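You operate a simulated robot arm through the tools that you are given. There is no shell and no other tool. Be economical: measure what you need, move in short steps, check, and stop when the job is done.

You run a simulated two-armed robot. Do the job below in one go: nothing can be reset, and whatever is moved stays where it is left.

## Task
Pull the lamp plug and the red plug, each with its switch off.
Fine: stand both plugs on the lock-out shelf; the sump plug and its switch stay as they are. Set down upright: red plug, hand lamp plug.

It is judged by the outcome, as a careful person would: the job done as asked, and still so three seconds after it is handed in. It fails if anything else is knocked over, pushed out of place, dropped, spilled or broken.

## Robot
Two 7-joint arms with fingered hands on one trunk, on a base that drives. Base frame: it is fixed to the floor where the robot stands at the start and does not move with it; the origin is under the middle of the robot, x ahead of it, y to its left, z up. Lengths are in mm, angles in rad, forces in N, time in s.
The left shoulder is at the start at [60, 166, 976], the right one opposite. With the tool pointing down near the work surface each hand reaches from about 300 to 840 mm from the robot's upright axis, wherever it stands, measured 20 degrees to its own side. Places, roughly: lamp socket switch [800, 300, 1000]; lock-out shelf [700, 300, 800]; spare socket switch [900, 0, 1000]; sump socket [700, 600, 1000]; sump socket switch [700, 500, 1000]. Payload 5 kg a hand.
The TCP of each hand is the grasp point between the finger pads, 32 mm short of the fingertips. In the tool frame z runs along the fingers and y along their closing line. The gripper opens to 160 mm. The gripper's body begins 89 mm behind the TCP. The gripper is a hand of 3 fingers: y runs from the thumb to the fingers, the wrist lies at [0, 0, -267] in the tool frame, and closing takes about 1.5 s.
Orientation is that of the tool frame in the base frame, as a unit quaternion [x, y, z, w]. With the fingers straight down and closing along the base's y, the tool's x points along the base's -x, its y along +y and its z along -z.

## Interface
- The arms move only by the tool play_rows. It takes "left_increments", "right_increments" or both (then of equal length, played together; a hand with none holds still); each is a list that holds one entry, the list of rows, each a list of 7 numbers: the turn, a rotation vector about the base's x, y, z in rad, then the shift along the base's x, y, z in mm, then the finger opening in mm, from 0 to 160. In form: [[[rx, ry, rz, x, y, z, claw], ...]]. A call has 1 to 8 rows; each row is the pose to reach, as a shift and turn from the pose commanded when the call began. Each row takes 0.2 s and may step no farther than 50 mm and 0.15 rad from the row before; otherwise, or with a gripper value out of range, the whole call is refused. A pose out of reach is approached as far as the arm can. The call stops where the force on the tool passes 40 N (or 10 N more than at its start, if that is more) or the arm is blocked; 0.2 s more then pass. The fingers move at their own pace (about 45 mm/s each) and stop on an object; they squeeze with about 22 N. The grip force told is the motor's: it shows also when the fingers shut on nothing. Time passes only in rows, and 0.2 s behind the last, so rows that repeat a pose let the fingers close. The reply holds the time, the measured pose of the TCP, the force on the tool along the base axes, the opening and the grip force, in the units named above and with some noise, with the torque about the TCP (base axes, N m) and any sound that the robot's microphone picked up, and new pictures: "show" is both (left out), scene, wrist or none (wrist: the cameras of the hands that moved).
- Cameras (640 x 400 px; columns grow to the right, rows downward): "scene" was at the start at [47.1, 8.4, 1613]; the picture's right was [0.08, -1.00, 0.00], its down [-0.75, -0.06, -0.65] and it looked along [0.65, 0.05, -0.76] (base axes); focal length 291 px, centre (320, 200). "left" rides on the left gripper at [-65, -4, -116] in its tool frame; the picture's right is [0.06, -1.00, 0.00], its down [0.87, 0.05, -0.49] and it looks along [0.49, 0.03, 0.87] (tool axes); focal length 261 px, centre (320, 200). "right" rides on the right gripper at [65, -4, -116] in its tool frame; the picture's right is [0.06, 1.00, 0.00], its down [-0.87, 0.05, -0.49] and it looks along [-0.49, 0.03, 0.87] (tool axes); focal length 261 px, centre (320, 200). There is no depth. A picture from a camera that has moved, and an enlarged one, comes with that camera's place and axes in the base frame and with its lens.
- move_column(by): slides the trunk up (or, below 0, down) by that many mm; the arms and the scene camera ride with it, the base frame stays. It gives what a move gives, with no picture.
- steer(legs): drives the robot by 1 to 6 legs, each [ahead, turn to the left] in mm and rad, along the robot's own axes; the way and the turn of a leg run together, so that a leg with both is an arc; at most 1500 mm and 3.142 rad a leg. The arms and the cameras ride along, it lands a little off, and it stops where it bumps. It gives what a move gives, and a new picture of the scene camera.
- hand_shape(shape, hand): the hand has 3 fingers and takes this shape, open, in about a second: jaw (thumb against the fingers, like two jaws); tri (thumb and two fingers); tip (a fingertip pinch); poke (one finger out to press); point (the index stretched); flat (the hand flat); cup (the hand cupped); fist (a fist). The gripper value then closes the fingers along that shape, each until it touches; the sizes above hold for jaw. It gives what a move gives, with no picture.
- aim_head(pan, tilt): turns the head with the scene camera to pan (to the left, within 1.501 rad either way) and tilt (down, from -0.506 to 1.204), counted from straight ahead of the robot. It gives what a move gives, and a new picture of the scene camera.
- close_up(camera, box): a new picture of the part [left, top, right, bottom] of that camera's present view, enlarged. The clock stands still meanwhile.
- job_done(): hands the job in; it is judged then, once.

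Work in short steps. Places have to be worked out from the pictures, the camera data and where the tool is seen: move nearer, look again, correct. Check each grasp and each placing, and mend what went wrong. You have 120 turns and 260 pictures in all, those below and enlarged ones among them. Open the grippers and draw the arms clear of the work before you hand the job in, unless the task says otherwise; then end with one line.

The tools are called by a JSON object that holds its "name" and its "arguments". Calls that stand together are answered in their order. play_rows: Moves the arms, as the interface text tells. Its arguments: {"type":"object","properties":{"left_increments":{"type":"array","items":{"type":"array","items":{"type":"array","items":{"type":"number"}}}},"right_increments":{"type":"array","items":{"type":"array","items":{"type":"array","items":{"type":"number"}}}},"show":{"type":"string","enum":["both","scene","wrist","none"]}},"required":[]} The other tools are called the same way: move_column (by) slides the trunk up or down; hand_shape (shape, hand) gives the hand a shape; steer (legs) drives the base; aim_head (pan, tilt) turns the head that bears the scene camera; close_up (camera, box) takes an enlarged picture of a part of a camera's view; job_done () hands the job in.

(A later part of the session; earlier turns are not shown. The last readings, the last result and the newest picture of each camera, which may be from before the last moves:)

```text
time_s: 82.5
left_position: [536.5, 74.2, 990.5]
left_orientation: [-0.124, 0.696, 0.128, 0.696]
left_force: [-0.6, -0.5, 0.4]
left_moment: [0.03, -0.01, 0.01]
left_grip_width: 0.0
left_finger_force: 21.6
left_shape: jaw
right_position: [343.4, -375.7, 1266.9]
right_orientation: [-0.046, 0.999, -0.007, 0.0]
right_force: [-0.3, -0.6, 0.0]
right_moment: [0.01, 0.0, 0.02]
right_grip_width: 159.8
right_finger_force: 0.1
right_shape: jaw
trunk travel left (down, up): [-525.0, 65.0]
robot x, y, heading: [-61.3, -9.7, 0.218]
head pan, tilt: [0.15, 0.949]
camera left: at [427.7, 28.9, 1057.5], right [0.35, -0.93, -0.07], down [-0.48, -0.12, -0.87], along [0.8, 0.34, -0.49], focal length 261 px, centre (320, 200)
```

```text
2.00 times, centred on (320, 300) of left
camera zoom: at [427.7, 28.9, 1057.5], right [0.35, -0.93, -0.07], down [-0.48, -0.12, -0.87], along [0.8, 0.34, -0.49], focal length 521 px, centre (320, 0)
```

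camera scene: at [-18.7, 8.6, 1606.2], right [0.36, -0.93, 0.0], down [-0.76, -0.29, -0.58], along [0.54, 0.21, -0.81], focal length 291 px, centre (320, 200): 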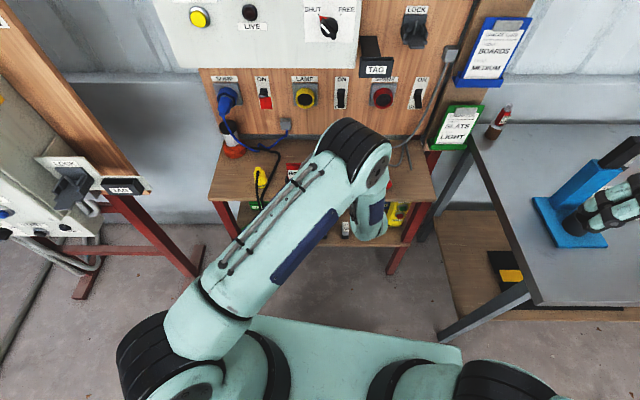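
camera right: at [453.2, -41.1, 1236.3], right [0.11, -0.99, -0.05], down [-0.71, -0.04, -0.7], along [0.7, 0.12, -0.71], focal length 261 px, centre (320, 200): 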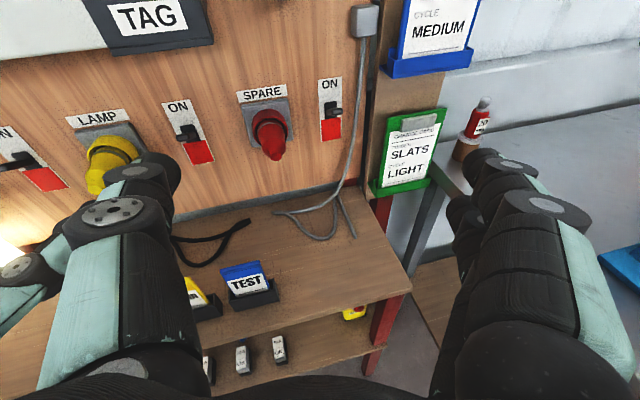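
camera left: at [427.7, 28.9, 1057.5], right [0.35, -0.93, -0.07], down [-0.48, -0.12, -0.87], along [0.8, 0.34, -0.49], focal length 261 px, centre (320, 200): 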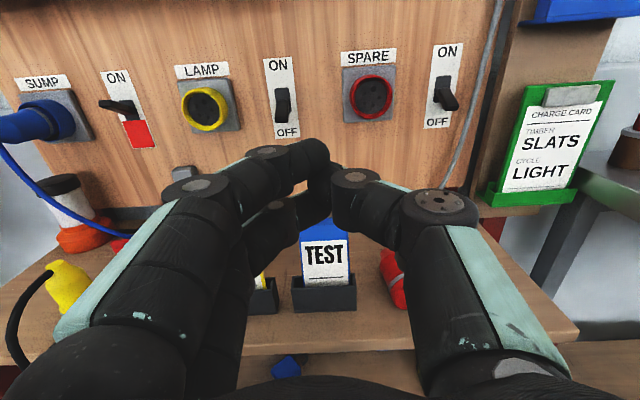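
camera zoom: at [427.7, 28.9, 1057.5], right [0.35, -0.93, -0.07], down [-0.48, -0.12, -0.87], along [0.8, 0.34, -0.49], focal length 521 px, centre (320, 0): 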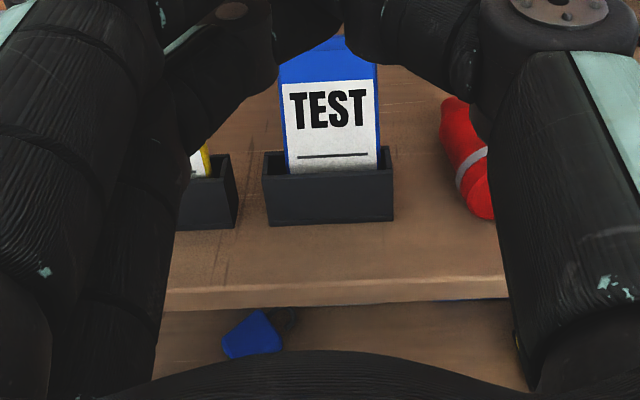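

Comparing with the first pictures, the TEST card is leaning back (top towards the board), not raised. I'll nudge its top back upright from behind with the fingertip: pitch the hand down and reach over the card.

{"name": "play_rows", "arguments": {"left_increments": [[[-0.047, 0.125, 0, 28, 10, -7, 0], [-0.094, 0.249, 0, 55, 21, -14, 0], [-0.141, 0.374, 0, 83, 31, -21, 0], [-0.189, 0.499, 0, 110, 42, -28, 0], [-0.236, 0.623, 0, 138, 52, -35, 0], [-0.283, 0.748, 0, 168, 63, -40, 0]]], "show": "both"}}

```text
time_s: 83.9
left_position: [706.3, 138.2, 952.7]
left_orientation: [-0.166, 0.912, 0.064, 0.37]
left_force: [-0.6, 0.6, 0.4]
left_moment: [0.01, -0.01, -0.03]
left_grip_width: 0.2
left_finger_force: 22.4
left_shape: jaw
right_position: [346.0, -371.4, 1266.8]
right_orientation: [-0.046, 0.999, -0.008, -0.001]
right_force: [0.5, 0.7, 0.8]
right_moment: [-0.06, 0.01, -0.02]
right_grip_width: 160.1
right_finger_force: 0.0
right_shape: jaw
trunk travel left (down, up): [-525.0, 65.0]
robot x, y, heading: [-55.6, -10.7, 0.217]
head pan, tilt: [0.15, 0.949]
camera scene: at [-18.2, 10.6, 1606.1], right [0.36, -0.93, 0.0], down [-0.76, -0.29, -0.58], along [0.54, 0.21, -0.81], focal length 291 px, centre (320, 200)
camera left: at [674.2, 122.9, 1081.3], right [0.31, -0.95, -0.04], down [-0.92, -0.29, -0.25], along [0.23, 0.11, -0.97], focal length 261 px, centre (320, 200)
```

scene: 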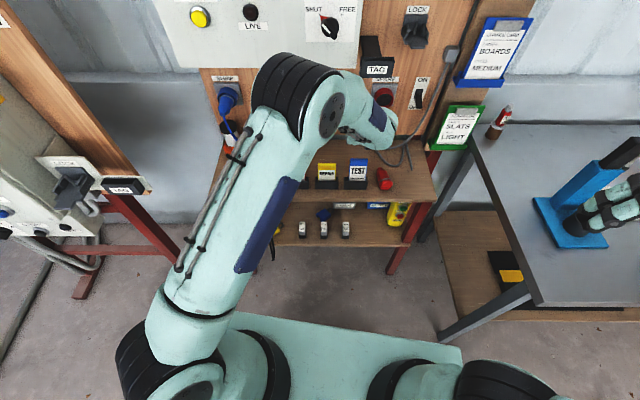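
left: 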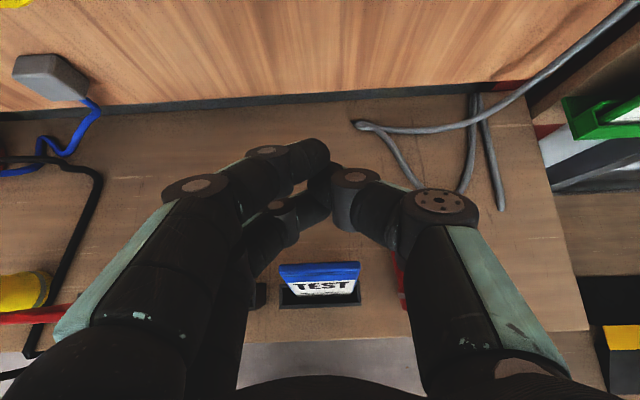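

Let me compare the cards again after the press.

{"name": "close_up", "arguments": {"camera": "scene", "box": [297, 140, 401, 205]}}

```text
6.15 times, centred on (349, 172) of scene
camera zoom: at [-18.2, 10.6, 1606.1], right [0.36, -0.93, 0.0], down [-0.76, -0.29, -0.58], along [0.54, 0.21, -0.81], focal length 1793 px, centre (142, 369)
```

zoom: 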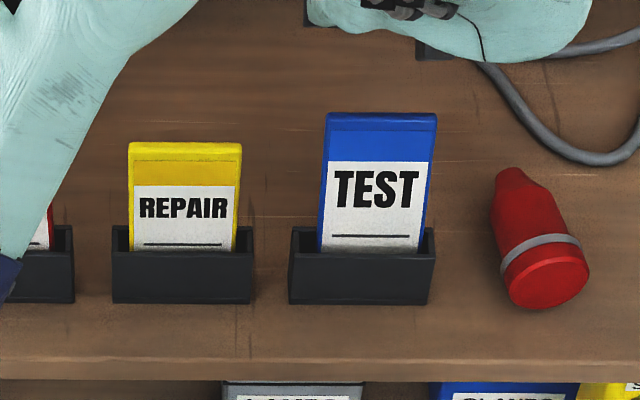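

TEST leans back ~20°. Lower the fingertip behind it and draw it forward gently.

{"name": "play_rows", "arguments": {"left_increments": [[[0, 0, 0, 0, 0, -30, 0], [0, 0, 0, 0, 0, -60, 0], [0, 0, 0, 0, 0, -85, 0], [0, 0, 0, -9, -3.5, -85, 0], [0, 0, 0, -19, -7, -85, 0], [0, 0, 0, -26, -10, -85, 0]]], "show": "wrist"}}

{"name": "close_up", "arguments": {"camera": "scene", "box": [297, 140, 401, 205]}}

```text
time_s: 85.3
left_position: [678.0, 126.7, 866.4]
left_orientation: [-0.162, 0.912, 0.067, 0.371]
left_force: [0.6, -0.1, 0.4]
left_moment: [-0.03, 0.03, -0.05]
left_grip_width: 0.0
left_finger_force: 22.4
left_shape: jaw
right_position: [344.1, -373.6, 1266.5]
right_orientation: [-0.046, 0.999, -0.008, 0.0]
right_force: [1.3, 0.3, -1.0]
right_moment: [-0.02, 0.0, -0.01]
right_grip_width: 159.8
right_finger_force: 0.0
right_shape: jaw
trunk travel left (down, up): [-525.0, 65.0]
robot x, y, heading: [-58.9, -12.6, 0.219]
head pan, tilt: [0.15, 0.949]
camera left: at [647.2, 110.2, 995.8], right [0.3, -0.95, -0.05], down [-0.92, -0.28, -0.25], along [0.23, 0.12, -0.97], focal length 261 px, centre (320, 200)
```

left: 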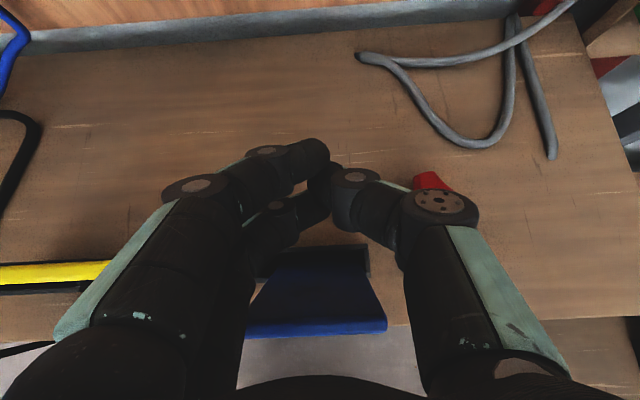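

```text
6.15 times, centred on (349, 172) of scene
camera zoom: at [-19.3, 8.5, 1606.2], right [0.36, -0.93, 0.0], down [-0.76, -0.29, -0.58], along [0.54, 0.21, -0.81], focal length 1793 px, centre (142, 369)
```

zoom: 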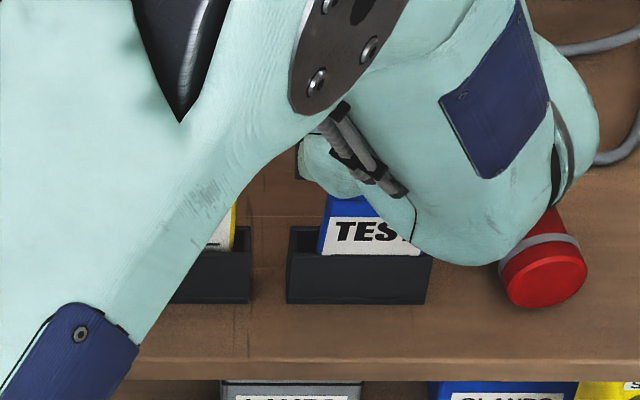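

It swung forward past upright. Back the finger off (forward, then up) and see where the card rests.

{"name": "play_rows", "arguments": {"left_increments": [[[0, 0, 0, 8, 3, 0, 0], [0, 0, 0, 16, 6, 0, 0], [0, 0, 0, 24, 9, 2, 0], [0, 0, 0, 32, 12, 30, 0], [0, 0, 0, 32, 12, 65, 0], [0, 0, 0, 32, 12, 90, 0]]], "show": "wrist"}}

{"name": "close_up", "arguments": {"camera": "scene", "box": [297, 140, 401, 205]}}

```text
time_s: 86.7
left_position: [712.4, 138.2, 959.8]
left_orientation: [-0.163, 0.912, 0.067, 0.37]
left_force: [-0.4, 0.2, 0.3]
left_moment: [0.0, 0.01, 0.03]
left_grip_width: 0.0
left_finger_force: 22.0
left_shape: jaw
right_position: [344.0, -373.4, 1266.2]
right_orientation: [-0.045, 0.999, -0.008, -0.001]
right_force: [0.2, -0.1, -0.6]
right_moment: [-0.01, -0.01, -0.02]
right_grip_width: 160.0
right_finger_force: 0.1
right_shape: jaw
trunk travel left (down, up): [-525.0, 65.0]
robot x, y, heading: [-59.1, -10.1, 0.214]
head pan, tilt: [0.15, 0.949]
camera left: at [679.5, 122.1, 1087.5], right [0.3, -0.95, -0.05], down [-0.93, -0.28, -0.25], along [0.23, 0.12, -0.97], focal length 261 px, centre (320, 200)
```

left: 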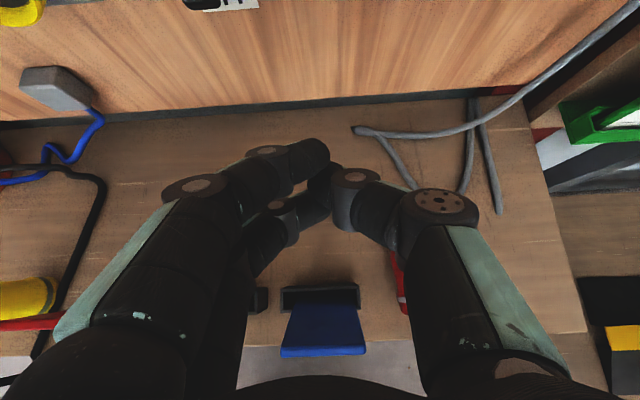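

```text
6.15 times, centred on (349, 172) of scene
camera zoom: at [-19.5, 9.0, 1606.1], right [0.36, -0.93, 0.0], down [-0.76, -0.29, -0.58], along [0.54, 0.21, -0.81], focal length 1793 px, centre (142, 369)
```

zoom: 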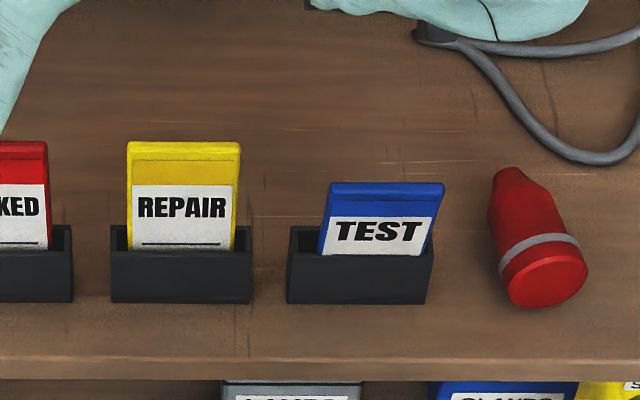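

Now it leans forward ~20°. I'll go round to the front and push its top back just to vertical with horizontal fingertips. First retreat over the cards and level the hand.

{"name": "play_rows", "arguments": {"left_increments": [[[0.047, -0.125, 0, -26, -10, 15, 0], [0.094, -0.249, 0, -53, -20, 20, 0], [0.141, -0.374, 0, -80, -30, 20, 0], [0.189, -0.499, 0, -106, -40, 20, 0], [0.236, -0.623, 0, -133, -50, 20, 0], [0.283, -0.748, 0, -159, -60, 20, 0]]], "show": "none"}}

{"name": "play_rows", "arguments": {"left_increments": [[[0, 0, 0, -10, -4, -35, 0], [0, 0, 0, -10, -4, -70, 0], [0, 0, 0, -10, -4, -105, 0], [0, 0, 0, -10, -4, -140, 0]]], "show": "wrist"}}

```text
time_s: 88.1
left_position: [552.6, 78.1, 977.8]
left_orientation: [-0.123, 0.695, 0.127, 0.696]
left_force: [-0.9, -0.3, 0.3]
left_moment: [0.01, -0.01, 0.0]
left_grip_width: 0.0
left_finger_force: 22.0
left_shape: jaw
right_position: [342.8, -375.6, 1266.6]
right_orientation: [-0.045, 0.999, -0.008, 0.0]
right_force: [-0.8, 0.4, -0.1]
right_moment: [0.0, -0.04, -0.04]
right_grip_width: 159.9
right_finger_force: 0.0
right_shape: jaw
trunk travel left (down, up): [-525.0, 65.0]
robot x, y, heading: [-54.7, -11.9, 0.212]
head pan, tilt: [0.15, 0.949]
```

```text
time_s: 89.1
left_position: [543.5, 73.7, 837.7]
left_orientation: [-0.123, 0.696, 0.128, 0.695]
left_force: [-0.8, 0.5, -0.2]
left_moment: [-0.01, 0.01, -0.01]
left_grip_width: 0.0
left_finger_force: 22.1
left_shape: jaw
right_position: [344.8, -373.9, 1266.4]
right_orientation: [-0.045, 0.999, -0.007, 0.0]
right_force: [-0.4, -0.5, -0.5]
right_moment: [0.0, 0.01, -0.04]
right_grip_width: 160.1
right_finger_force: 0.1
right_shape: jaw
trunk travel left (down, up): [-525.0, 65.0]
robot x, y, heading: [-62.1, -13.6, 0.221]
head pan, tilt: [0.15, 0.949]
camera left: at [434.1, 29.2, 903.8], right [0.35, -0.93, -0.07], down [-0.48, -0.12, -0.87], along [0.8, 0.34, -0.49], focal length 261 px, centre (320, 200)
```

left: 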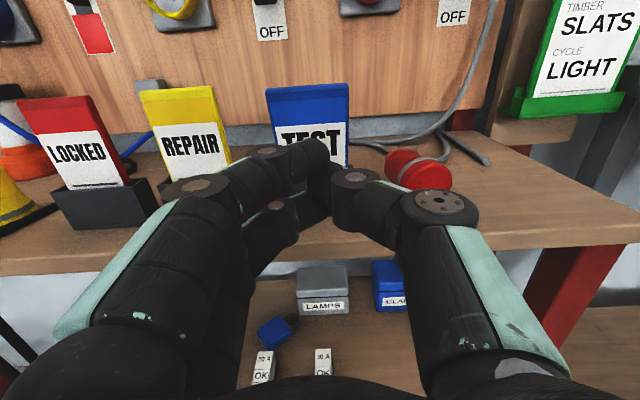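

Clear low view: neighbours stand vertical (tops z≈884), shelf top z≈752 confirmed. Push forward slowly until the fingertips reach F≈641.

{"name": "play_rows", "arguments": {"left_increments": [[[0, 0, 0, 33, 12.4, 0, 0], [0, 0, 0, 60, 22.7, 0, 0], [0, 0, 0, 66, 25, 0, 0], [0, 0, 0, 71, 26.8, 0, 0]]], "show": "wrist"}}

{"name": "close_up", "arguments": {"camera": "scene", "box": [297, 140, 401, 205]}}

```text
time_s: 90.1
left_position: [613.8, 101.1, 836.5]
left_orientation: [-0.124, 0.696, 0.128, 0.695]
left_force: [0.0, 0.1, -0.1]
left_moment: [-0.01, 0.0, -0.03]
left_grip_width: 0.2
left_finger_force: 21.8
left_shape: jaw
right_position: [343.4, -373.7, 1266.4]
right_orientation: [-0.046, 0.999, -0.008, -0.001]
right_force: [0.4, 0.2, -0.5]
right_moment: [-0.02, 0.0, -0.03]
right_grip_width: 159.9
right_finger_force: 0.0
right_shape: jaw
trunk travel left (down, up): [-525.0, 65.0]
robot x, y, heading: [-56.9, -13.4, 0.216]
head pan, tilt: [0.15, 0.949]
camera left: at [505.0, 55.8, 902.7], right [0.35, -0.93, -0.07], down [-0.48, -0.12, -0.87], along [0.8, 0.34, -0.49], focal length 261 px, centre (320, 200)
```

left: 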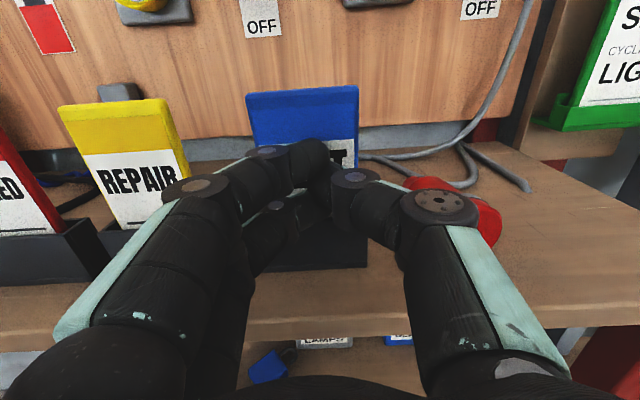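

```text
6.15 times, centred on (349, 172) of scene
camera zoom: at [-19.2, 8.6, 1606.2], right [0.36, -0.93, 0.0], down [-0.76, -0.29, -0.58], along [0.54, 0.21, -0.81], focal length 1793 px, centre (142, 369)
```

zoom: 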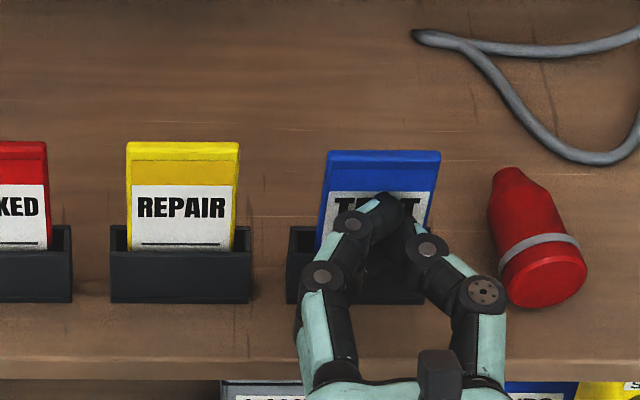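

Nearly level with REPAIR (row 151 vs 142). Push 4–5 mm more, then back off.

{"name": "play_rows", "arguments": {"left_increments": [[[0, 0, 0, 2, 1, 0, 0], [0, 0, 0, 4.5, 1.7, 0, 0], [0, 0, 0, -20, -7, 0, 0], [0, 0, 0, -60, -22, 0, 0]]], "show": "wrist"}}

{"name": "close_up", "arguments": {"camera": "scene", "box": [297, 140, 401, 205]}}

```text
time_s: 91.3
left_position: [556.4, 107.6, 827.9]
left_orientation: [-0.146, 0.699, 0.143, 0.686]
left_force: [0.3, 0.5, -0.1]
left_moment: [-0.01, -0.02, -0.02]
left_grip_width: 0.0
left_finger_force: 22.0
left_shape: jaw
right_position: [343.4, -375.8, 1265.9]
right_orientation: [-0.043, 0.999, -0.008, 0.0]
right_force: [-1.4, 0.0, -0.2]
right_moment: [0.02, -0.01, -0.02]
right_grip_width: 160.1
right_finger_force: 0.1
right_shape: jaw
trunk travel left (down, up): [-525.0, 65.0]
robot x, y, heading: [-58.5, -15.8, 0.221]
head pan, tilt: [0.15, 0.949]
stopped in row 4 (left hand): the arm was blocked; the commanded pose is now the measured one
camera left: at [451.1, 56.5, 897.7], right [0.4, -0.92, -0.06], down [-0.49, -0.15, -0.86], along [0.78, 0.37, -0.51], focal length 261 px, centre (320, 200)
```

left: 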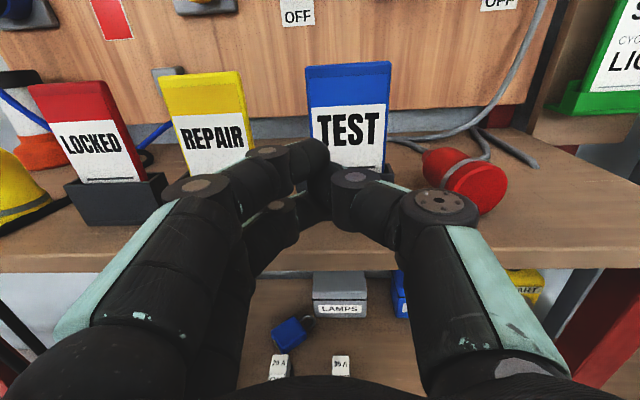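

```text
6.15 times, centred on (349, 172) of scene
camera zoom: at [-19.4, 8.2, 1606.2], right [0.36, -0.93, 0.0], down [-0.76, -0.29, -0.58], along [0.54, 0.21, -0.81], focal length 1793 px, centre (142, 369)
```

zoom: 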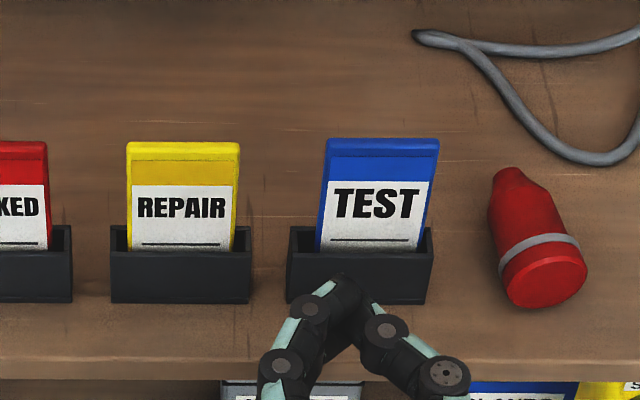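

TEST card is upright again, matching its neighbours. Now stow the left hand up-left and bring in the right hand, which can reach the plug leaning away from the tray.

{"name": "play_rows", "arguments": {"left_increments": [[[0, 0, 0, 0, 8, 40, 0], [0, 0, 0, 0, 16, 85, 0], [0, 0, 0, 0, 35, 130, 0], [0, 0, 0, -10, 70, 165, 0], [0, 0, 0, -20, 110, 190, 0], [0, 0, 0, -30, 150, 210, 0], [0, 0, 0, -40, 190, 225, 0]]], "show": "none"}}

{"name": "play_rows", "arguments": {"right_increments": [[[0, 0, 0, 10, 14, -35, 120], [0, 0, 0, 20, 28, -70, 100], [0, 0, 0, 35, 45, -105, 80], [0, 0, 0, 55, 65, -135, 80], [0, 0, 0, 80, 90, -165, 80], [0, 0, 0, 105, 115, -195, 80]]], "show": "both"}}

```text
refused: row 4 steps farther than a row can; nothing moved
```

```text
time_s: 92.7
left_position: [555.5, 104.9, 829.2]
left_orientation: [-0.144, 0.699, 0.141, 0.686]
left_force: [0.0, 0.6, -0.6]
left_moment: [-0.02, 0.01, 0.02]
left_grip_width: 0.0
left_finger_force: 22.1
left_shape: jaw
right_position: [448.0, -259.1, 1072.6]
right_orientation: [-0.043, 0.999, -0.009, -0.001]
right_force: [-0.2, -0.1, 0.1]
right_moment: [0.02, 0.03, -0.01]
right_grip_width: 80.4
right_finger_force: 0.0
right_shape: jaw
trunk travel left (down, up): [-525.0, 65.0]
robot x, y, heading: [-60.5, -10.3, 0.213]
head pan, tilt: [0.15, 0.949]
camera scene: at [-18.5, 9.5, 1606.1], right [0.36, -0.93, 0.0], down [-0.76, -0.29, -0.58], along [0.54, 0.21, -0.81], focal length 291 px, centre (320, 200)
camera right: at [384.1, -267.1, 1188.8], right [-0.15, 0.99, -0.02], down [0.86, 0.14, 0.49], along [0.49, 0.06, -0.87], focal length 261 px, centre (320, 200)
```

scene: 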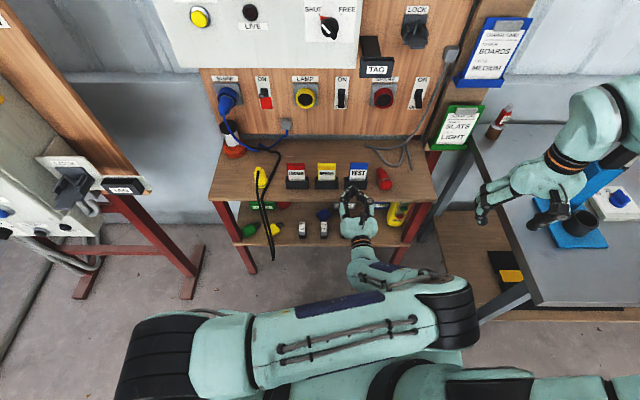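
right: 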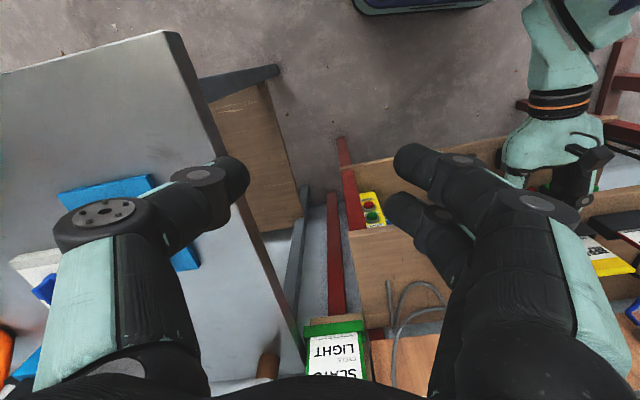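

Move the left hand up and away (smaller steps).

{"name": "play_rows", "arguments": {"left_increments": [[[0, 0, 0, 0, 8, 40, 0], [0, 0, 0, 0, 16, 82, 0], [0, 0, 0, 0, 32, 122, 0], [0, 0, 0, -8, 62, 155, 0], [0, 0, 0, -16, 96, 185, 0], [0, 0, 0, -24, 132, 205, 0], [0, 0, 0, -32, 170, 220, 0]]], "show": "none"}}

```text
time_s: 94.3
left_position: [524.3, 276.0, 1049.6]
left_orientation: [-0.144, 0.699, 0.14, 0.686]
left_force: [0.4, 0.4, -0.2]
left_moment: [-0.05, -0.03, -0.04]
left_grip_width: 0.0
left_finger_force: 22.1
left_shape: jaw
right_position: [448.1, -258.5, 1074.6]
right_orientation: [-0.044, 0.999, -0.009, -0.001]
right_force: [0.0, 0.7, 0.0]
right_moment: [-0.03, 0.0, 0.07]
right_grip_width: 80.4
right_finger_force: 0.0
right_shape: jaw
trunk travel left (down, up): [-525.0, 65.0]
robot x, y, heading: [-56.0, -12.5, 0.216]
head pan, tilt: [0.15, 0.949]
```

Now orient the right hand (heading 0.51, leaning its wrist to the right) and bring it in front of the plug, lateral first.

{"name": "play_rows", "arguments": {"right_increments": [[[0.032, 0.01, 0.052, 20, 30, 0, 80], [0.065, 0.019, 0.105, 40, 60, 0, 80], [0.097, 0.029, 0.157, 60, 90, -5, 80], [0.13, 0.039, 0.21, 80, 120, -15, 80], [0.162, 0.048, 0.262, 100, 150, -30, 80], [0.194, 0.058, 0.314, 122, 178, -50, 80], [0.227, 0.067, 0.367, 145, 200, -80, 80], [0.259, 0.077, 0.419, 167, 214, -115, 80]]], "show": "both"}}

```text
time_s: 96.1
left_position: [523.0, 275.2, 1049.1]
left_orientation: [-0.145, 0.698, 0.143, 0.686]
left_force: [-0.2, -0.6, 0.3]
left_moment: [-0.02, 0.01, 0.02]
left_grip_width: 0.1
left_finger_force: 21.7
left_shape: jaw
right_position: [617.9, -44.8, 958.9]
right_orientation: [-0.25, 0.96, 0.122, -0.032]
right_force: [0.1, 0.5, 0.0]
right_moment: [-0.01, 0.05, -0.02]
right_grip_width: 80.3
right_finger_force: 0.0
right_shape: jaw
trunk travel left (down, up): [-525.0, 65.0]
robot x, y, heading: [-57.7, -14.3, 0.213]
head pan, tilt: [0.15, 0.949]
camera scene: at [-18.1, 9.0, 1606.2], right [0.36, -0.93, 0.0], down [-0.76, -0.29, -0.58], along [0.54, 0.21, -0.81], focal length 291 px, centre (320, 200)
camera right: at [576.4, -105.7, 1069.1], right [-0.53, 0.81, 0.25], down [0.79, 0.36, 0.49], along [0.31, 0.46, -0.84], focal length 261 px, centre (320, 200)
```

scene: 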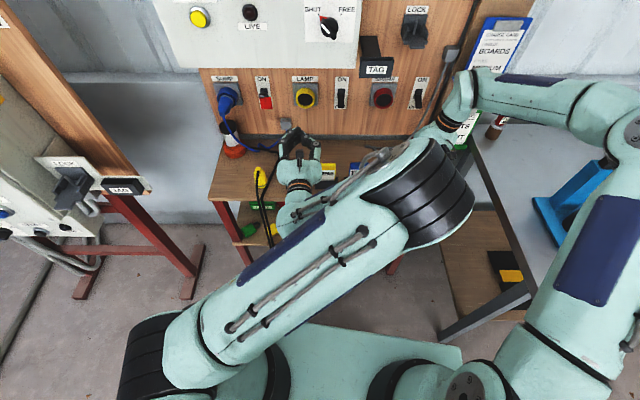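
right: 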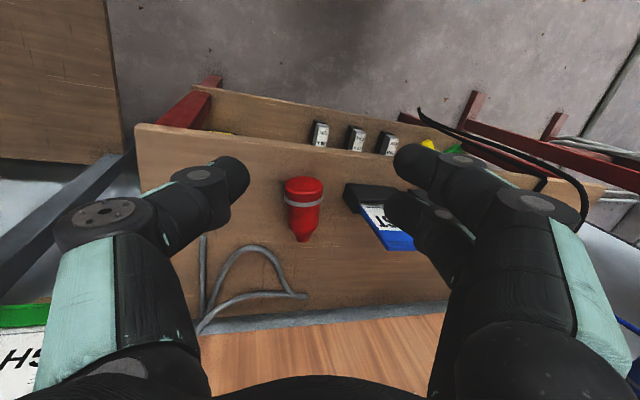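

Right hand reaches well and sees the plug clearly: base ≈ F640, tip ≈ F722, L≈−208 at its middle. Move above its body.

{"name": "play_rows", "arguments": {"right_increments": [[[0, 0, 0, 10, 10, -30, 70], [0, 0, 0, 30, 29, -55, 70], [0, 0, 0, 55, 53, -70, 70], [0, 0, 0, 78, 75, -75, 70], [0, 0, 0, 92.6, 88.6, -80, 70]]], "show": "both"}}

{"name": "close_up", "arguments": {"camera": "scene", "box": [320, 100, 448, 200]}}

```text
time_s: 97.3
left_position: [523.5, 276.5, 1049.7]
left_orientation: [-0.146, 0.698, 0.143, 0.686]
left_force: [0.0, 0.6, 0.3]
left_moment: [-0.01, -0.02, 0.01]
left_grip_width: 0.0
left_finger_force: 21.5
left_shape: jaw
right_position: [707.0, 44.1, 877.2]
right_orientation: [-0.25, 0.96, 0.121, -0.032]
right_force: [0.8, -0.3, 0.4]
right_moment: [-0.02, -0.03, 0.01]
right_grip_width: 70.7
right_finger_force: 0.1
right_shape: jaw
trunk travel left (down, up): [-525.0, 65.0]
robot x, y, heading: [-54.4, -13.2, 0.212]
head pan, tilt: [0.15, 0.949]
camera scene: at [-18.9, 9.1, 1606.2], right [0.36, -0.93, 0.0], down [-0.76, -0.29, -0.58], along [0.54, 0.21, -0.81], focal length 291 px, centre (320, 200)
camera right: at [666.4, -16.4, 989.1], right [-0.53, 0.81, 0.25], down [0.79, 0.36, 0.49], along [0.31, 0.45, -0.84], focal length 261 px, centre (320, 200)
```

scene: 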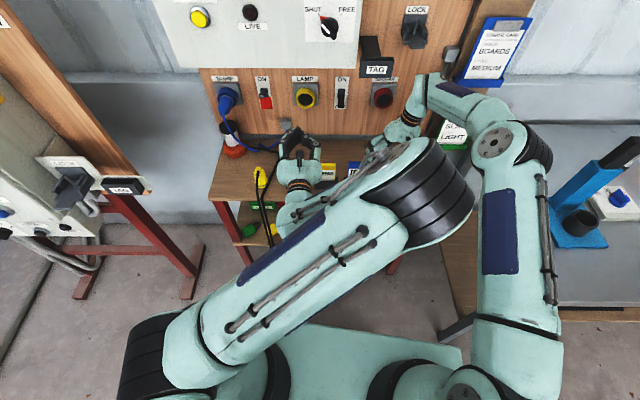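
right: 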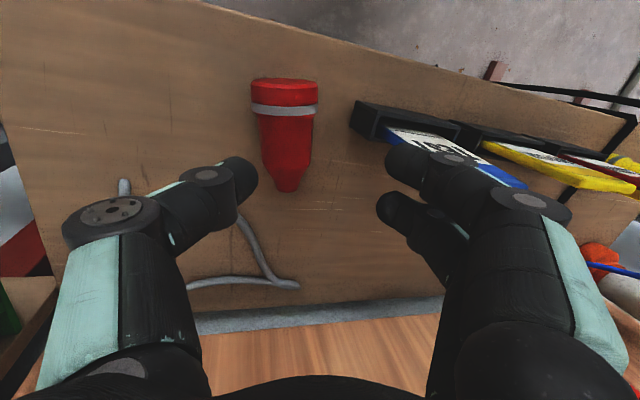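

```text
4.00 times, centred on (384, 150) of scene
camera zoom: at [-18.9, 9.1, 1606.2], right [0.36, -0.93, 0.0], down [-0.76, -0.29, -0.58], along [0.54, 0.21, -0.81], focal length 1165 px, centre (64, 400)
```

zoom: 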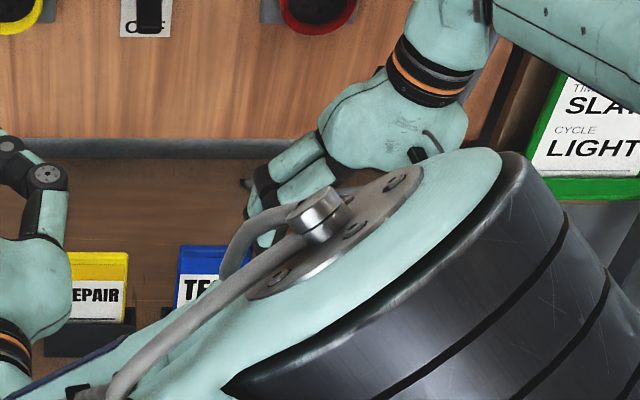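

Plug grip centre is at about (710, 42, 775). Descend onto it.

{"name": "play_rows", "arguments": {"right_increments": [[[0, 0, 0.02, 3, -3, -25, 70], [0, 0, 0.04, 5, -5, -50, 70], [0, 0, 0.04, 5, -5, -70, 70], [0, 0, 0.04, 5, -5, -80, 70], [0, 0, 0.04, 5, -5, -86, 70]]], "show": "wrist"}}

```text
time_s: 98.5
left_position: [522.9, 273.2, 1049.3]
left_orientation: [-0.144, 0.698, 0.141, 0.687]
left_force: [0.3, -0.3, -0.1]
left_moment: [0.0, 0.01, 0.02]
left_grip_width: 0.0
left_finger_force: 21.8
left_shape: jaw
right_position: [718.2, 35.5, 802.3]
right_orientation: [-0.265, 0.956, 0.12, -0.027]
right_force: [-1.8, -3.6, 20.2]
right_moment: [-0.81, -0.18, -0.13]
right_grip_width: 66.7
right_finger_force: 0.0
right_shape: jaw
trunk travel left (down, up): [-525.0, 65.0]
robot x, y, heading: [-57.4, -9.9, 0.212]
head pan, tilt: [0.15, 0.949]
stopped in row 5 (right hand): the force on the tool passed its limit (the readings are from after the stop); the commanded pose is now the measured one
camera right: at [677.5, -27.2, 911.7], right [-0.55, 0.8, 0.24], down [0.77, 0.39, 0.5], along [0.3, 0.47, -0.83], focal length 261 px, centre (320, 200)
```

right: 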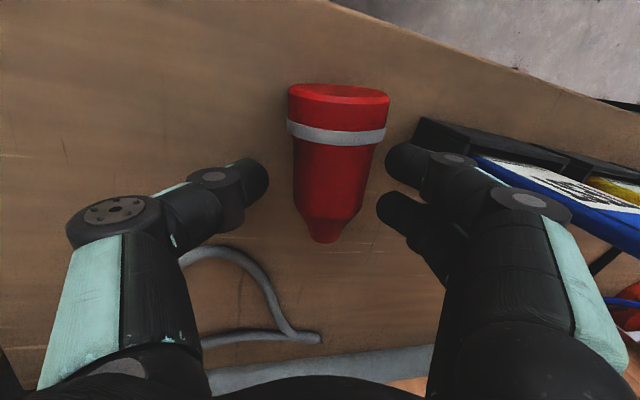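

Thumb tip touches the shelf. Ease up 3 mm and close on the plug body.

{"name": "play_rows", "arguments": {"right_increments": [[[0, 0, 0, 0, 0, 3, 60], [0, 0, 0, 0, 0, 3, 45], [0, 0, 0, 0, 0, 3, 30], [0, 0, 0, 0, 0, 3, 20], [0, 0, 0, 0, 0, 3, 15], [0, 0, 0, 0, 0, 3, 15]]], "show": "wrist"}}

```text
time_s: 99.9
left_position: [523.6, 273.8, 1049.4]
left_orientation: [-0.145, 0.698, 0.142, 0.686]
left_force: [-0.5, -0.8, 0.5]
left_moment: [0.0, -0.01, 0.02]
left_grip_width: 0.0
left_finger_force: 21.9
left_shape: jaw
right_position: [716.1, 36.4, 799.4]
right_orientation: [-0.267, 0.956, 0.12, -0.03]
right_force: [0.2, -0.6, -0.7]
right_moment: [-0.01, -0.04, -0.01]
right_grip_width: 35.1
right_finger_force: 21.7
right_shape: jaw
trunk travel left (down, up): [-525.0, 65.0]
robot x, y, heading: [-57.9, -11.0, 0.219]
head pan, tilt: [0.15, 0.949]
camera right: at [676.6, -26.0, 910.8], right [-0.56, 0.79, 0.24], down [0.78, 0.39, 0.5], along [0.3, 0.46, -0.83], focal length 261 px, centre (320, 200)
```

right: 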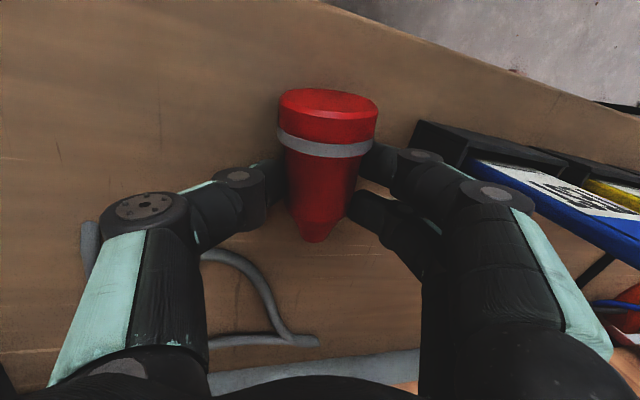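

Gripped (35 mm, tips below the equator). Lift a little and check.

{"name": "play_rows", "arguments": {"right_increments": [[[0, 0, 0, 0, -2, 10, 10], [0, 0, 0, 0, -4, 22, 10], [0, 0, 0, 0, -8, 36, 10]]], "show": "wrist"}}

```text
time_s: 100.7
left_position: [524.2, 273.8, 1049.7]
left_orientation: [-0.144, 0.698, 0.142, 0.687]
left_force: [0.6, 0.6, 0.3]
left_moment: [0.0, 0.02, -0.01]
left_grip_width: 0.0
left_finger_force: 22.2
left_shape: jaw
right_position: [717.1, 25.6, 836.8]
right_orientation: [-0.266, 0.956, 0.12, -0.029]
right_force: [-0.5, 0.4, -1.8]
right_moment: [0.0, -0.04, -0.01]
right_grip_width: 35.2
right_finger_force: 22.1
right_shape: jaw
trunk travel left (down, up): [-525.0, 65.0]
robot x, y, heading: [-58.4, -12.3, 0.215]
head pan, tilt: [0.15, 0.949]
camera right: at [677.3, -35.6, 947.4], right [-0.55, 0.8, 0.24], down [0.78, 0.39, 0.5], along [0.3, 0.46, -0.83], focal length 261 px, centre (320, 200)
```

right: 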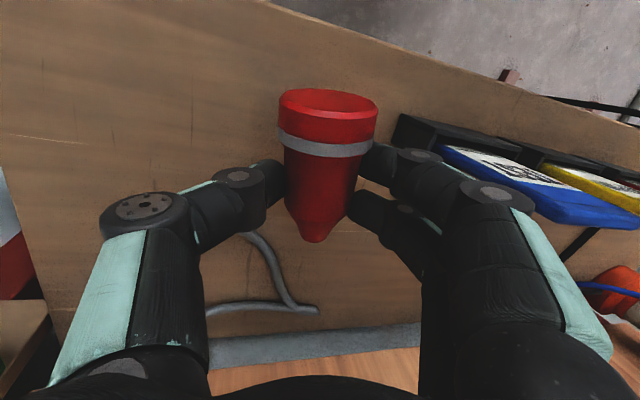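

Held securely. Now try pitching the right hand up so the plug's base swings down, while drawing back slightly and rising.

{"name": "play_rows", "arguments": {"right_increments": [[[0.078, -0.128, 0, -8, -6, 12, 10], [0.157, -0.256, 0, -16, -12, 24, 10], [0.235, -0.384, 0, -24, -18, 36, 10], [0.314, -0.512, 0, -32, -24, 46, 10], [0.392, -0.639, 0, -40, -30, 54, 10], [0.47, -0.767, 0, -48, -36, 60, 10]]], "show": "both"}}

```text
time_s: 102.1
left_position: [524.6, 274.2, 1049.1]
left_orientation: [-0.144, 0.699, 0.141, 0.686]
left_force: [0.0, -0.5, -0.4]
left_moment: [0.0, -0.02, 0.0]
left_grip_width: 0.2
left_finger_force: 21.9
left_shape: jaw
right_position: [669.6, -9.4, 896.6]
right_orientation: [-0.291, 0.844, 0.226, 0.389]
right_force: [-0.3, -0.2, -1.7]
right_moment: [-0.07, -0.03, 0.02]
right_grip_width: 34.9
right_finger_force: 22.5
right_shape: jaw
trunk travel left (down, up): [-525.0, 65.0]
robot x, y, heading: [-59.8, -12.8, 0.212]
head pan, tilt: [0.15, 0.949]
camera scene: at [-19.0, 8.4, 1606.2], right [0.36, -0.93, 0.0], down [-0.76, -0.29, -0.58], along [0.54, 0.21, -0.81], focal length 291 px, centre (320, 200)
camera right: at [575.6, -103.5, 913.5], right [-0.7, 0.71, 0.11], down [0.16, 0.01, 0.99], along [0.7, 0.71, -0.13], focal length 261 px, centre (320, 200)
```

scene: 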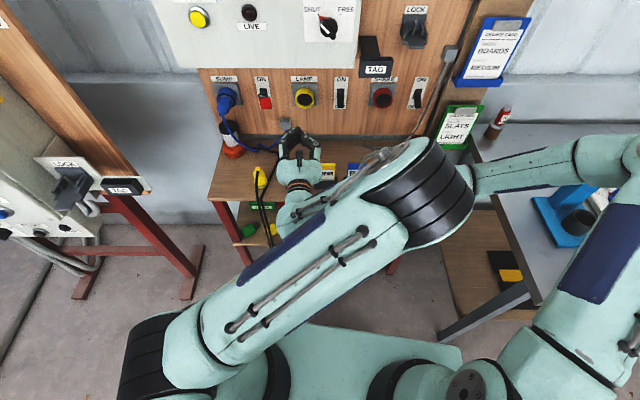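
right: 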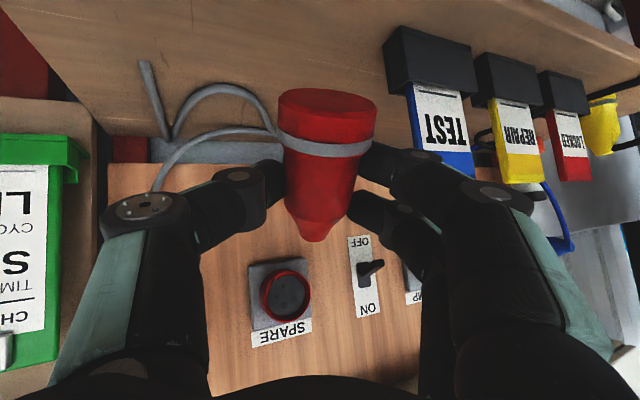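

Works without limits. Continue the pitch another 0.5 rad.

{"name": "play_rows", "arguments": {"right_increments": [[[0.068, -0.11, 0, 0, 0, 0, 10], [0.136, -0.22, 0, 0, 0, 0, 10], [0.204, -0.33, 0, 0, 0, 0, 10], [0.261, -0.426, 0, 0, 0, 0, 10]]], "show": "wrist"}}

```text
time_s: 103.1
left_position: [524.1, 274.1, 1048.7]
left_orientation: [-0.144, 0.698, 0.141, 0.687]
left_force: [-0.7, 0.9, -0.1]
left_moment: [-0.02, -0.01, 0.02]
left_grip_width: 0.1
left_finger_force: 21.6
left_shape: jaw
right_position: [668.6, -9.4, 896.4]
right_orientation: [-0.279, 0.707, 0.267, 0.593]
right_force: [0.0, 0.1, -2.2]
right_moment: [-0.01, 0.0, 0.03]
right_grip_width: 34.4
right_finger_force: 22.0
right_shape: jaw
trunk travel left (down, up): [-525.0, 65.0]
robot x, y, heading: [-57.3, -13.1, 0.212]
head pan, tilt: [0.15, 0.949]
camera right: at [582.9, -98.9, 850.0], right [-0.72, 0.7, -0.02], down [-0.25, -0.24, 0.94], along [0.65, 0.68, 0.35], focal length 261 px, centre (320, 200)
```

right: 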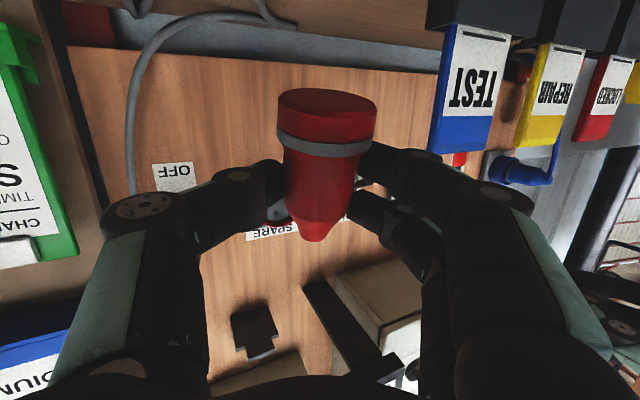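

Plug is ~9° from vertical. Before finishing and lowering, look at the right forearm's clearance over the grey bench.

{"name": "play_rows", "arguments": {"right_increments": [[[0.043, -0.07, 0, 0, 0, 0, 10], [0.085, -0.139, 0, 0, 0, 0, 10]]], "show": "none"}}

{"name": "aim_head", "arguments": {"pan": -0.5, "tilt": 0.75}}

```text
time_s: 103.7
left_position: [524.0, 273.3, 1049.6]
left_orientation: [-0.144, 0.699, 0.142, 0.686]
left_force: [0.6, 0.0, -0.5]
left_moment: [-0.01, 0.05, 0.02]
left_grip_width: 0.0
left_finger_force: 22.0
left_shape: jaw
right_position: [669.7, -8.3, 895.6]
right_orientation: [-0.272, 0.652, 0.276, 0.652]
right_force: [-0.4, 0.1, -1.8]
right_moment: [0.0, 0.0, -0.01]
right_grip_width: 34.4
right_finger_force: 21.8
right_shape: jaw
trunk travel left (down, up): [-525.0, 65.0]
robot x, y, heading: [-55.1, -9.5, 0.211]
head pan, tilt: [0.15, 0.949]
```

```text
time_s: 104.7
left_position: [524.1, 274.1, 1049.7]
left_orientation: [-0.143, 0.699, 0.141, 0.686]
left_force: [-0.2, 0.1, 0.3]
left_moment: [0.01, -0.01, -0.01]
left_grip_width: 0.0
left_finger_force: 21.7
left_shape: jaw
right_position: [669.9, -8.1, 897.1]
right_orientation: [-0.272, 0.653, 0.276, 0.651]
right_force: [0.3, 0.0, -0.8]
right_moment: [0.02, 0.03, -0.02]
right_grip_width: 34.9
right_finger_force: 22.2
right_shape: jaw
trunk travel left (down, up): [-525.0, 65.0]
robot x, y, heading: [-58.4, -12.7, 0.206]
head pan, tilt: [-0.499, 0.75]
camera scene: at [-7.4, -40.5, 1621.7], right [-0.28, -0.96, 0.0], down [-0.65, 0.19, -0.73], along [0.7, -0.21, -0.68], focal length 291 px, centre (320, 200)
```

scene: 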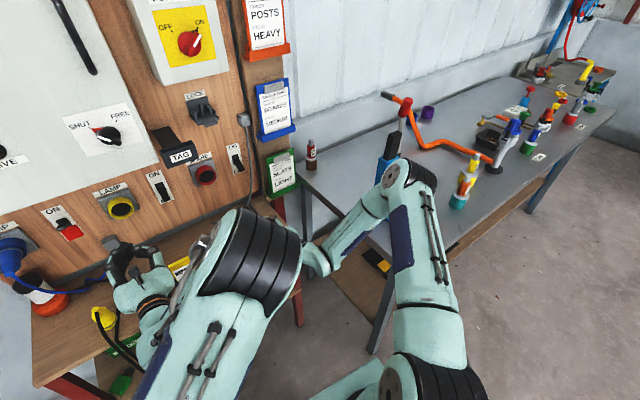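

The elbow is high and the forearm drops steeply, clear of the bench. Plug now vertical; lower it toward the shelf (TCP F≈638, L≈−245).

{"name": "play_rows", "arguments": {"right_increments": [[[0, 0, 0, 5, 2, -20, 10], [0, 0, 0, 10, 4, -40, 10], [0, 0, 0, 14, 5, -58, 10], [0, 0, 0, 14, 5, -70, 10]]], "show": "wrist"}}

{"name": "aim_head", "arguments": {"pan": 0.0, "tilt": 0.9}}

```text
time_s: 105.7
left_position: [524.6, 273.7, 1049.4]
left_orientation: [-0.143, 0.698, 0.141, 0.687]
left_force: [0.5, -0.3, 0.9]
left_moment: [-0.01, 0.04, 0.03]
left_grip_width: 0.1
left_finger_force: 22.2
left_shape: jaw
right_position: [683.2, -4.2, 827.4]
right_orientation: [-0.272, 0.653, 0.277, 0.65]
right_force: [-0.5, 0.6, -1.7]
right_moment: [-0.02, 0.02, -0.01]
right_grip_width: 34.7
right_finger_force: 21.6
right_shape: jaw
trunk travel left (down, up): [-525.0, 65.0]
robot x, y, heading: [-58.8, -10.2, 0.214]
head pan, tilt: [-0.499, 0.75]
camera right: at [604.6, -89.6, 761.8], right [-0.71, 0.7, -0.06], down [-0.38, -0.32, 0.87], along [0.59, 0.64, 0.49], focal length 261 px, centre (320, 200)
```

right: 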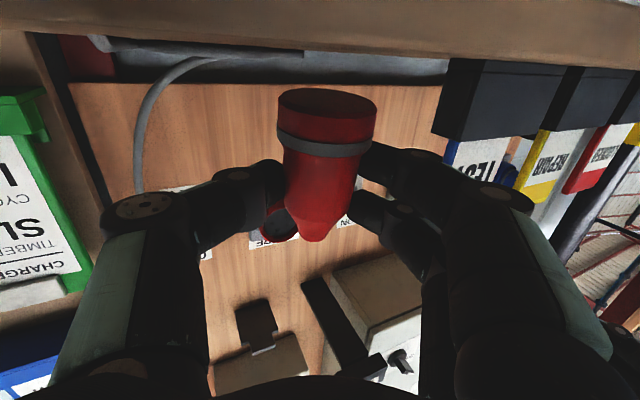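

```text
time_s: 106.7
left_position: [524.5, 273.6, 1048.9]
left_orientation: [-0.143, 0.699, 0.141, 0.686]
left_force: [0.6, -0.1, 0.0]
left_moment: [0.02, 0.0, 0.03]
left_grip_width: 0.0
left_finger_force: 22.5
left_shape: jaw
right_position: [683.1, -3.2, 828.6]
right_orientation: [-0.272, 0.653, 0.277, 0.651]
right_force: [-0.5, -0.4, -2.0]
right_moment: [-0.02, 0.01, 0.01]
right_grip_width: 34.7
right_finger_force: 22.1
right_shape: jaw
trunk travel left (down, up): [-525.0, 65.0]
robot x, y, heading: [-58.1, -10.9, 0.217]
head pan, tilt: [0.0, 0.901]
camera scene: at [-13.2, -1.3, 1609.8], right [0.21, -0.98, 0.0], down [-0.77, -0.17, -0.62], along [0.61, 0.13, -0.78], focal length 291 px, centre (320, 200)
```

scene: 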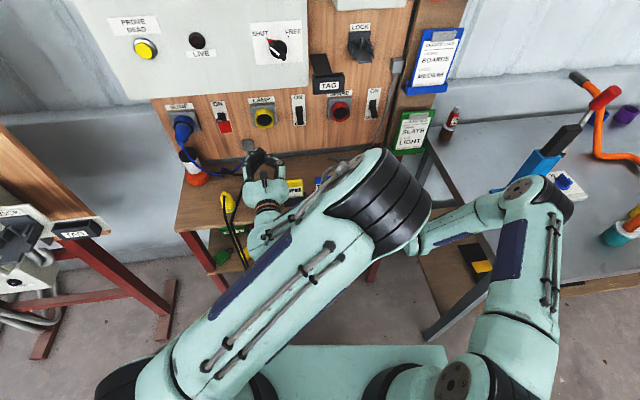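

Lower slowly to contact.

{"name": "play_rows", "arguments": {"right_increments": [[[0, 0, 0, 0, 0, -8, 10], [0, 0, 0, 0, 0, -14, 10], [0, 0, 0, 0, 0, -19, 10], [0, 0, 0, 0, 0, -23, 10]]], "show": "wrist"}}

```text
time_s: 107.7
left_position: [523.9, 272.7, 1050.5]
left_orientation: [-0.144, 0.698, 0.141, 0.687]
left_force: [0.7, 0.4, -0.9]
left_moment: [-0.02, 0.0, 0.0]
left_grip_width: 0.1
left_finger_force: 21.9
left_shape: jaw
right_position: [683.1, -3.3, 807.6]
right_orientation: [-0.271, 0.65, 0.276, 0.654]
right_force: [-2.7, -2.7, 12.3]
right_moment: [0.11, -0.25, -0.03]
right_grip_width: 34.7
right_finger_force: 22.2
right_shape: jaw
trunk travel left (down, up): [-525.0, 65.0]
robot x, y, heading: [-56.9, -16.9, 0.216]
head pan, tilt: [0.0, 0.901]
camera right: at [605.7, -88.7, 741.4], right [-0.71, 0.7, -0.06], down [-0.38, -0.32, 0.87], along [0.59, 0.64, 0.5], focal length 261 px, centre (320, 200)
```

right: 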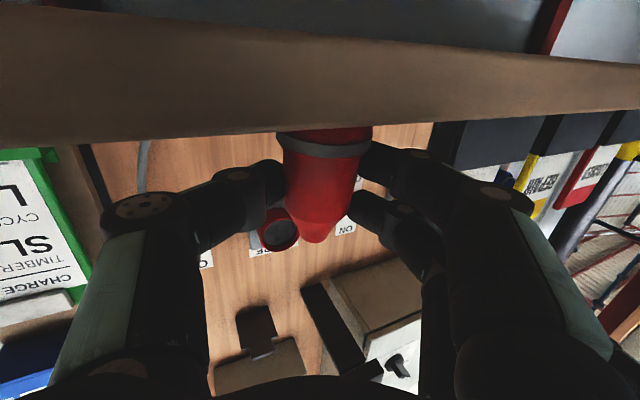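

Contact at 12 N with the base on the shelf. Open gently.

{"name": "play_rows", "arguments": {"right_increments": [[[0, 0, 0, 0, 0, 1, 38], [0, 0, 0, 0, 0, 1, 44], [0, 0, 0, 0, 0, 1, 52], [0, 0, 0, 0, 0, 1, 64], [0, 0, 0, 0, 0, 1, 74], [0, 0, 0, 0, 0, 1, 74]]], "show": "wrist"}}

```text
time_s: 109.1
left_position: [522.8, 273.0, 1050.1]
left_orientation: [-0.144, 0.698, 0.141, 0.687]
left_force: [0.0, -0.2, -1.2]
left_moment: [-0.01, 0.02, -0.01]
left_grip_width: 0.0
left_finger_force: 21.9
left_shape: jaw
right_position: [683.6, -3.6, 805.1]
right_orientation: [-0.272, 0.653, 0.276, 0.651]
right_force: [-0.5, -0.4, -0.8]
right_moment: [-0.01, 0.01, -0.02]
right_grip_width: 73.3
right_finger_force: 0.1
right_shape: jaw
trunk travel left (down, up): [-525.0, 65.0]
robot x, y, heading: [-56.9, -14.6, 0.213]
head pan, tilt: [0.0, 0.901]
camera right: at [605.2, -88.7, 739.6], right [-0.71, 0.7, -0.06], down [-0.38, -0.32, 0.87], along [0.59, 0.64, 0.49], focal length 261 px, centre (320, 200)
```

right: 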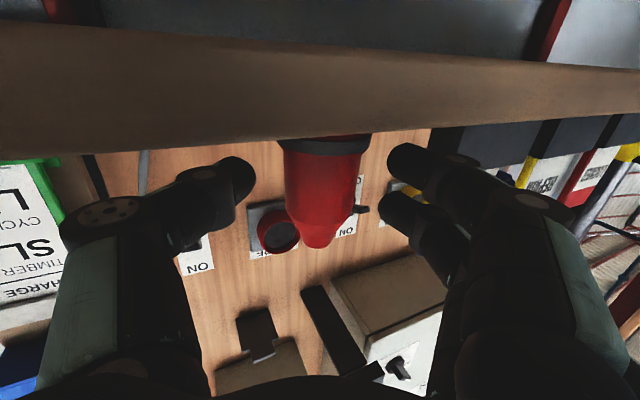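

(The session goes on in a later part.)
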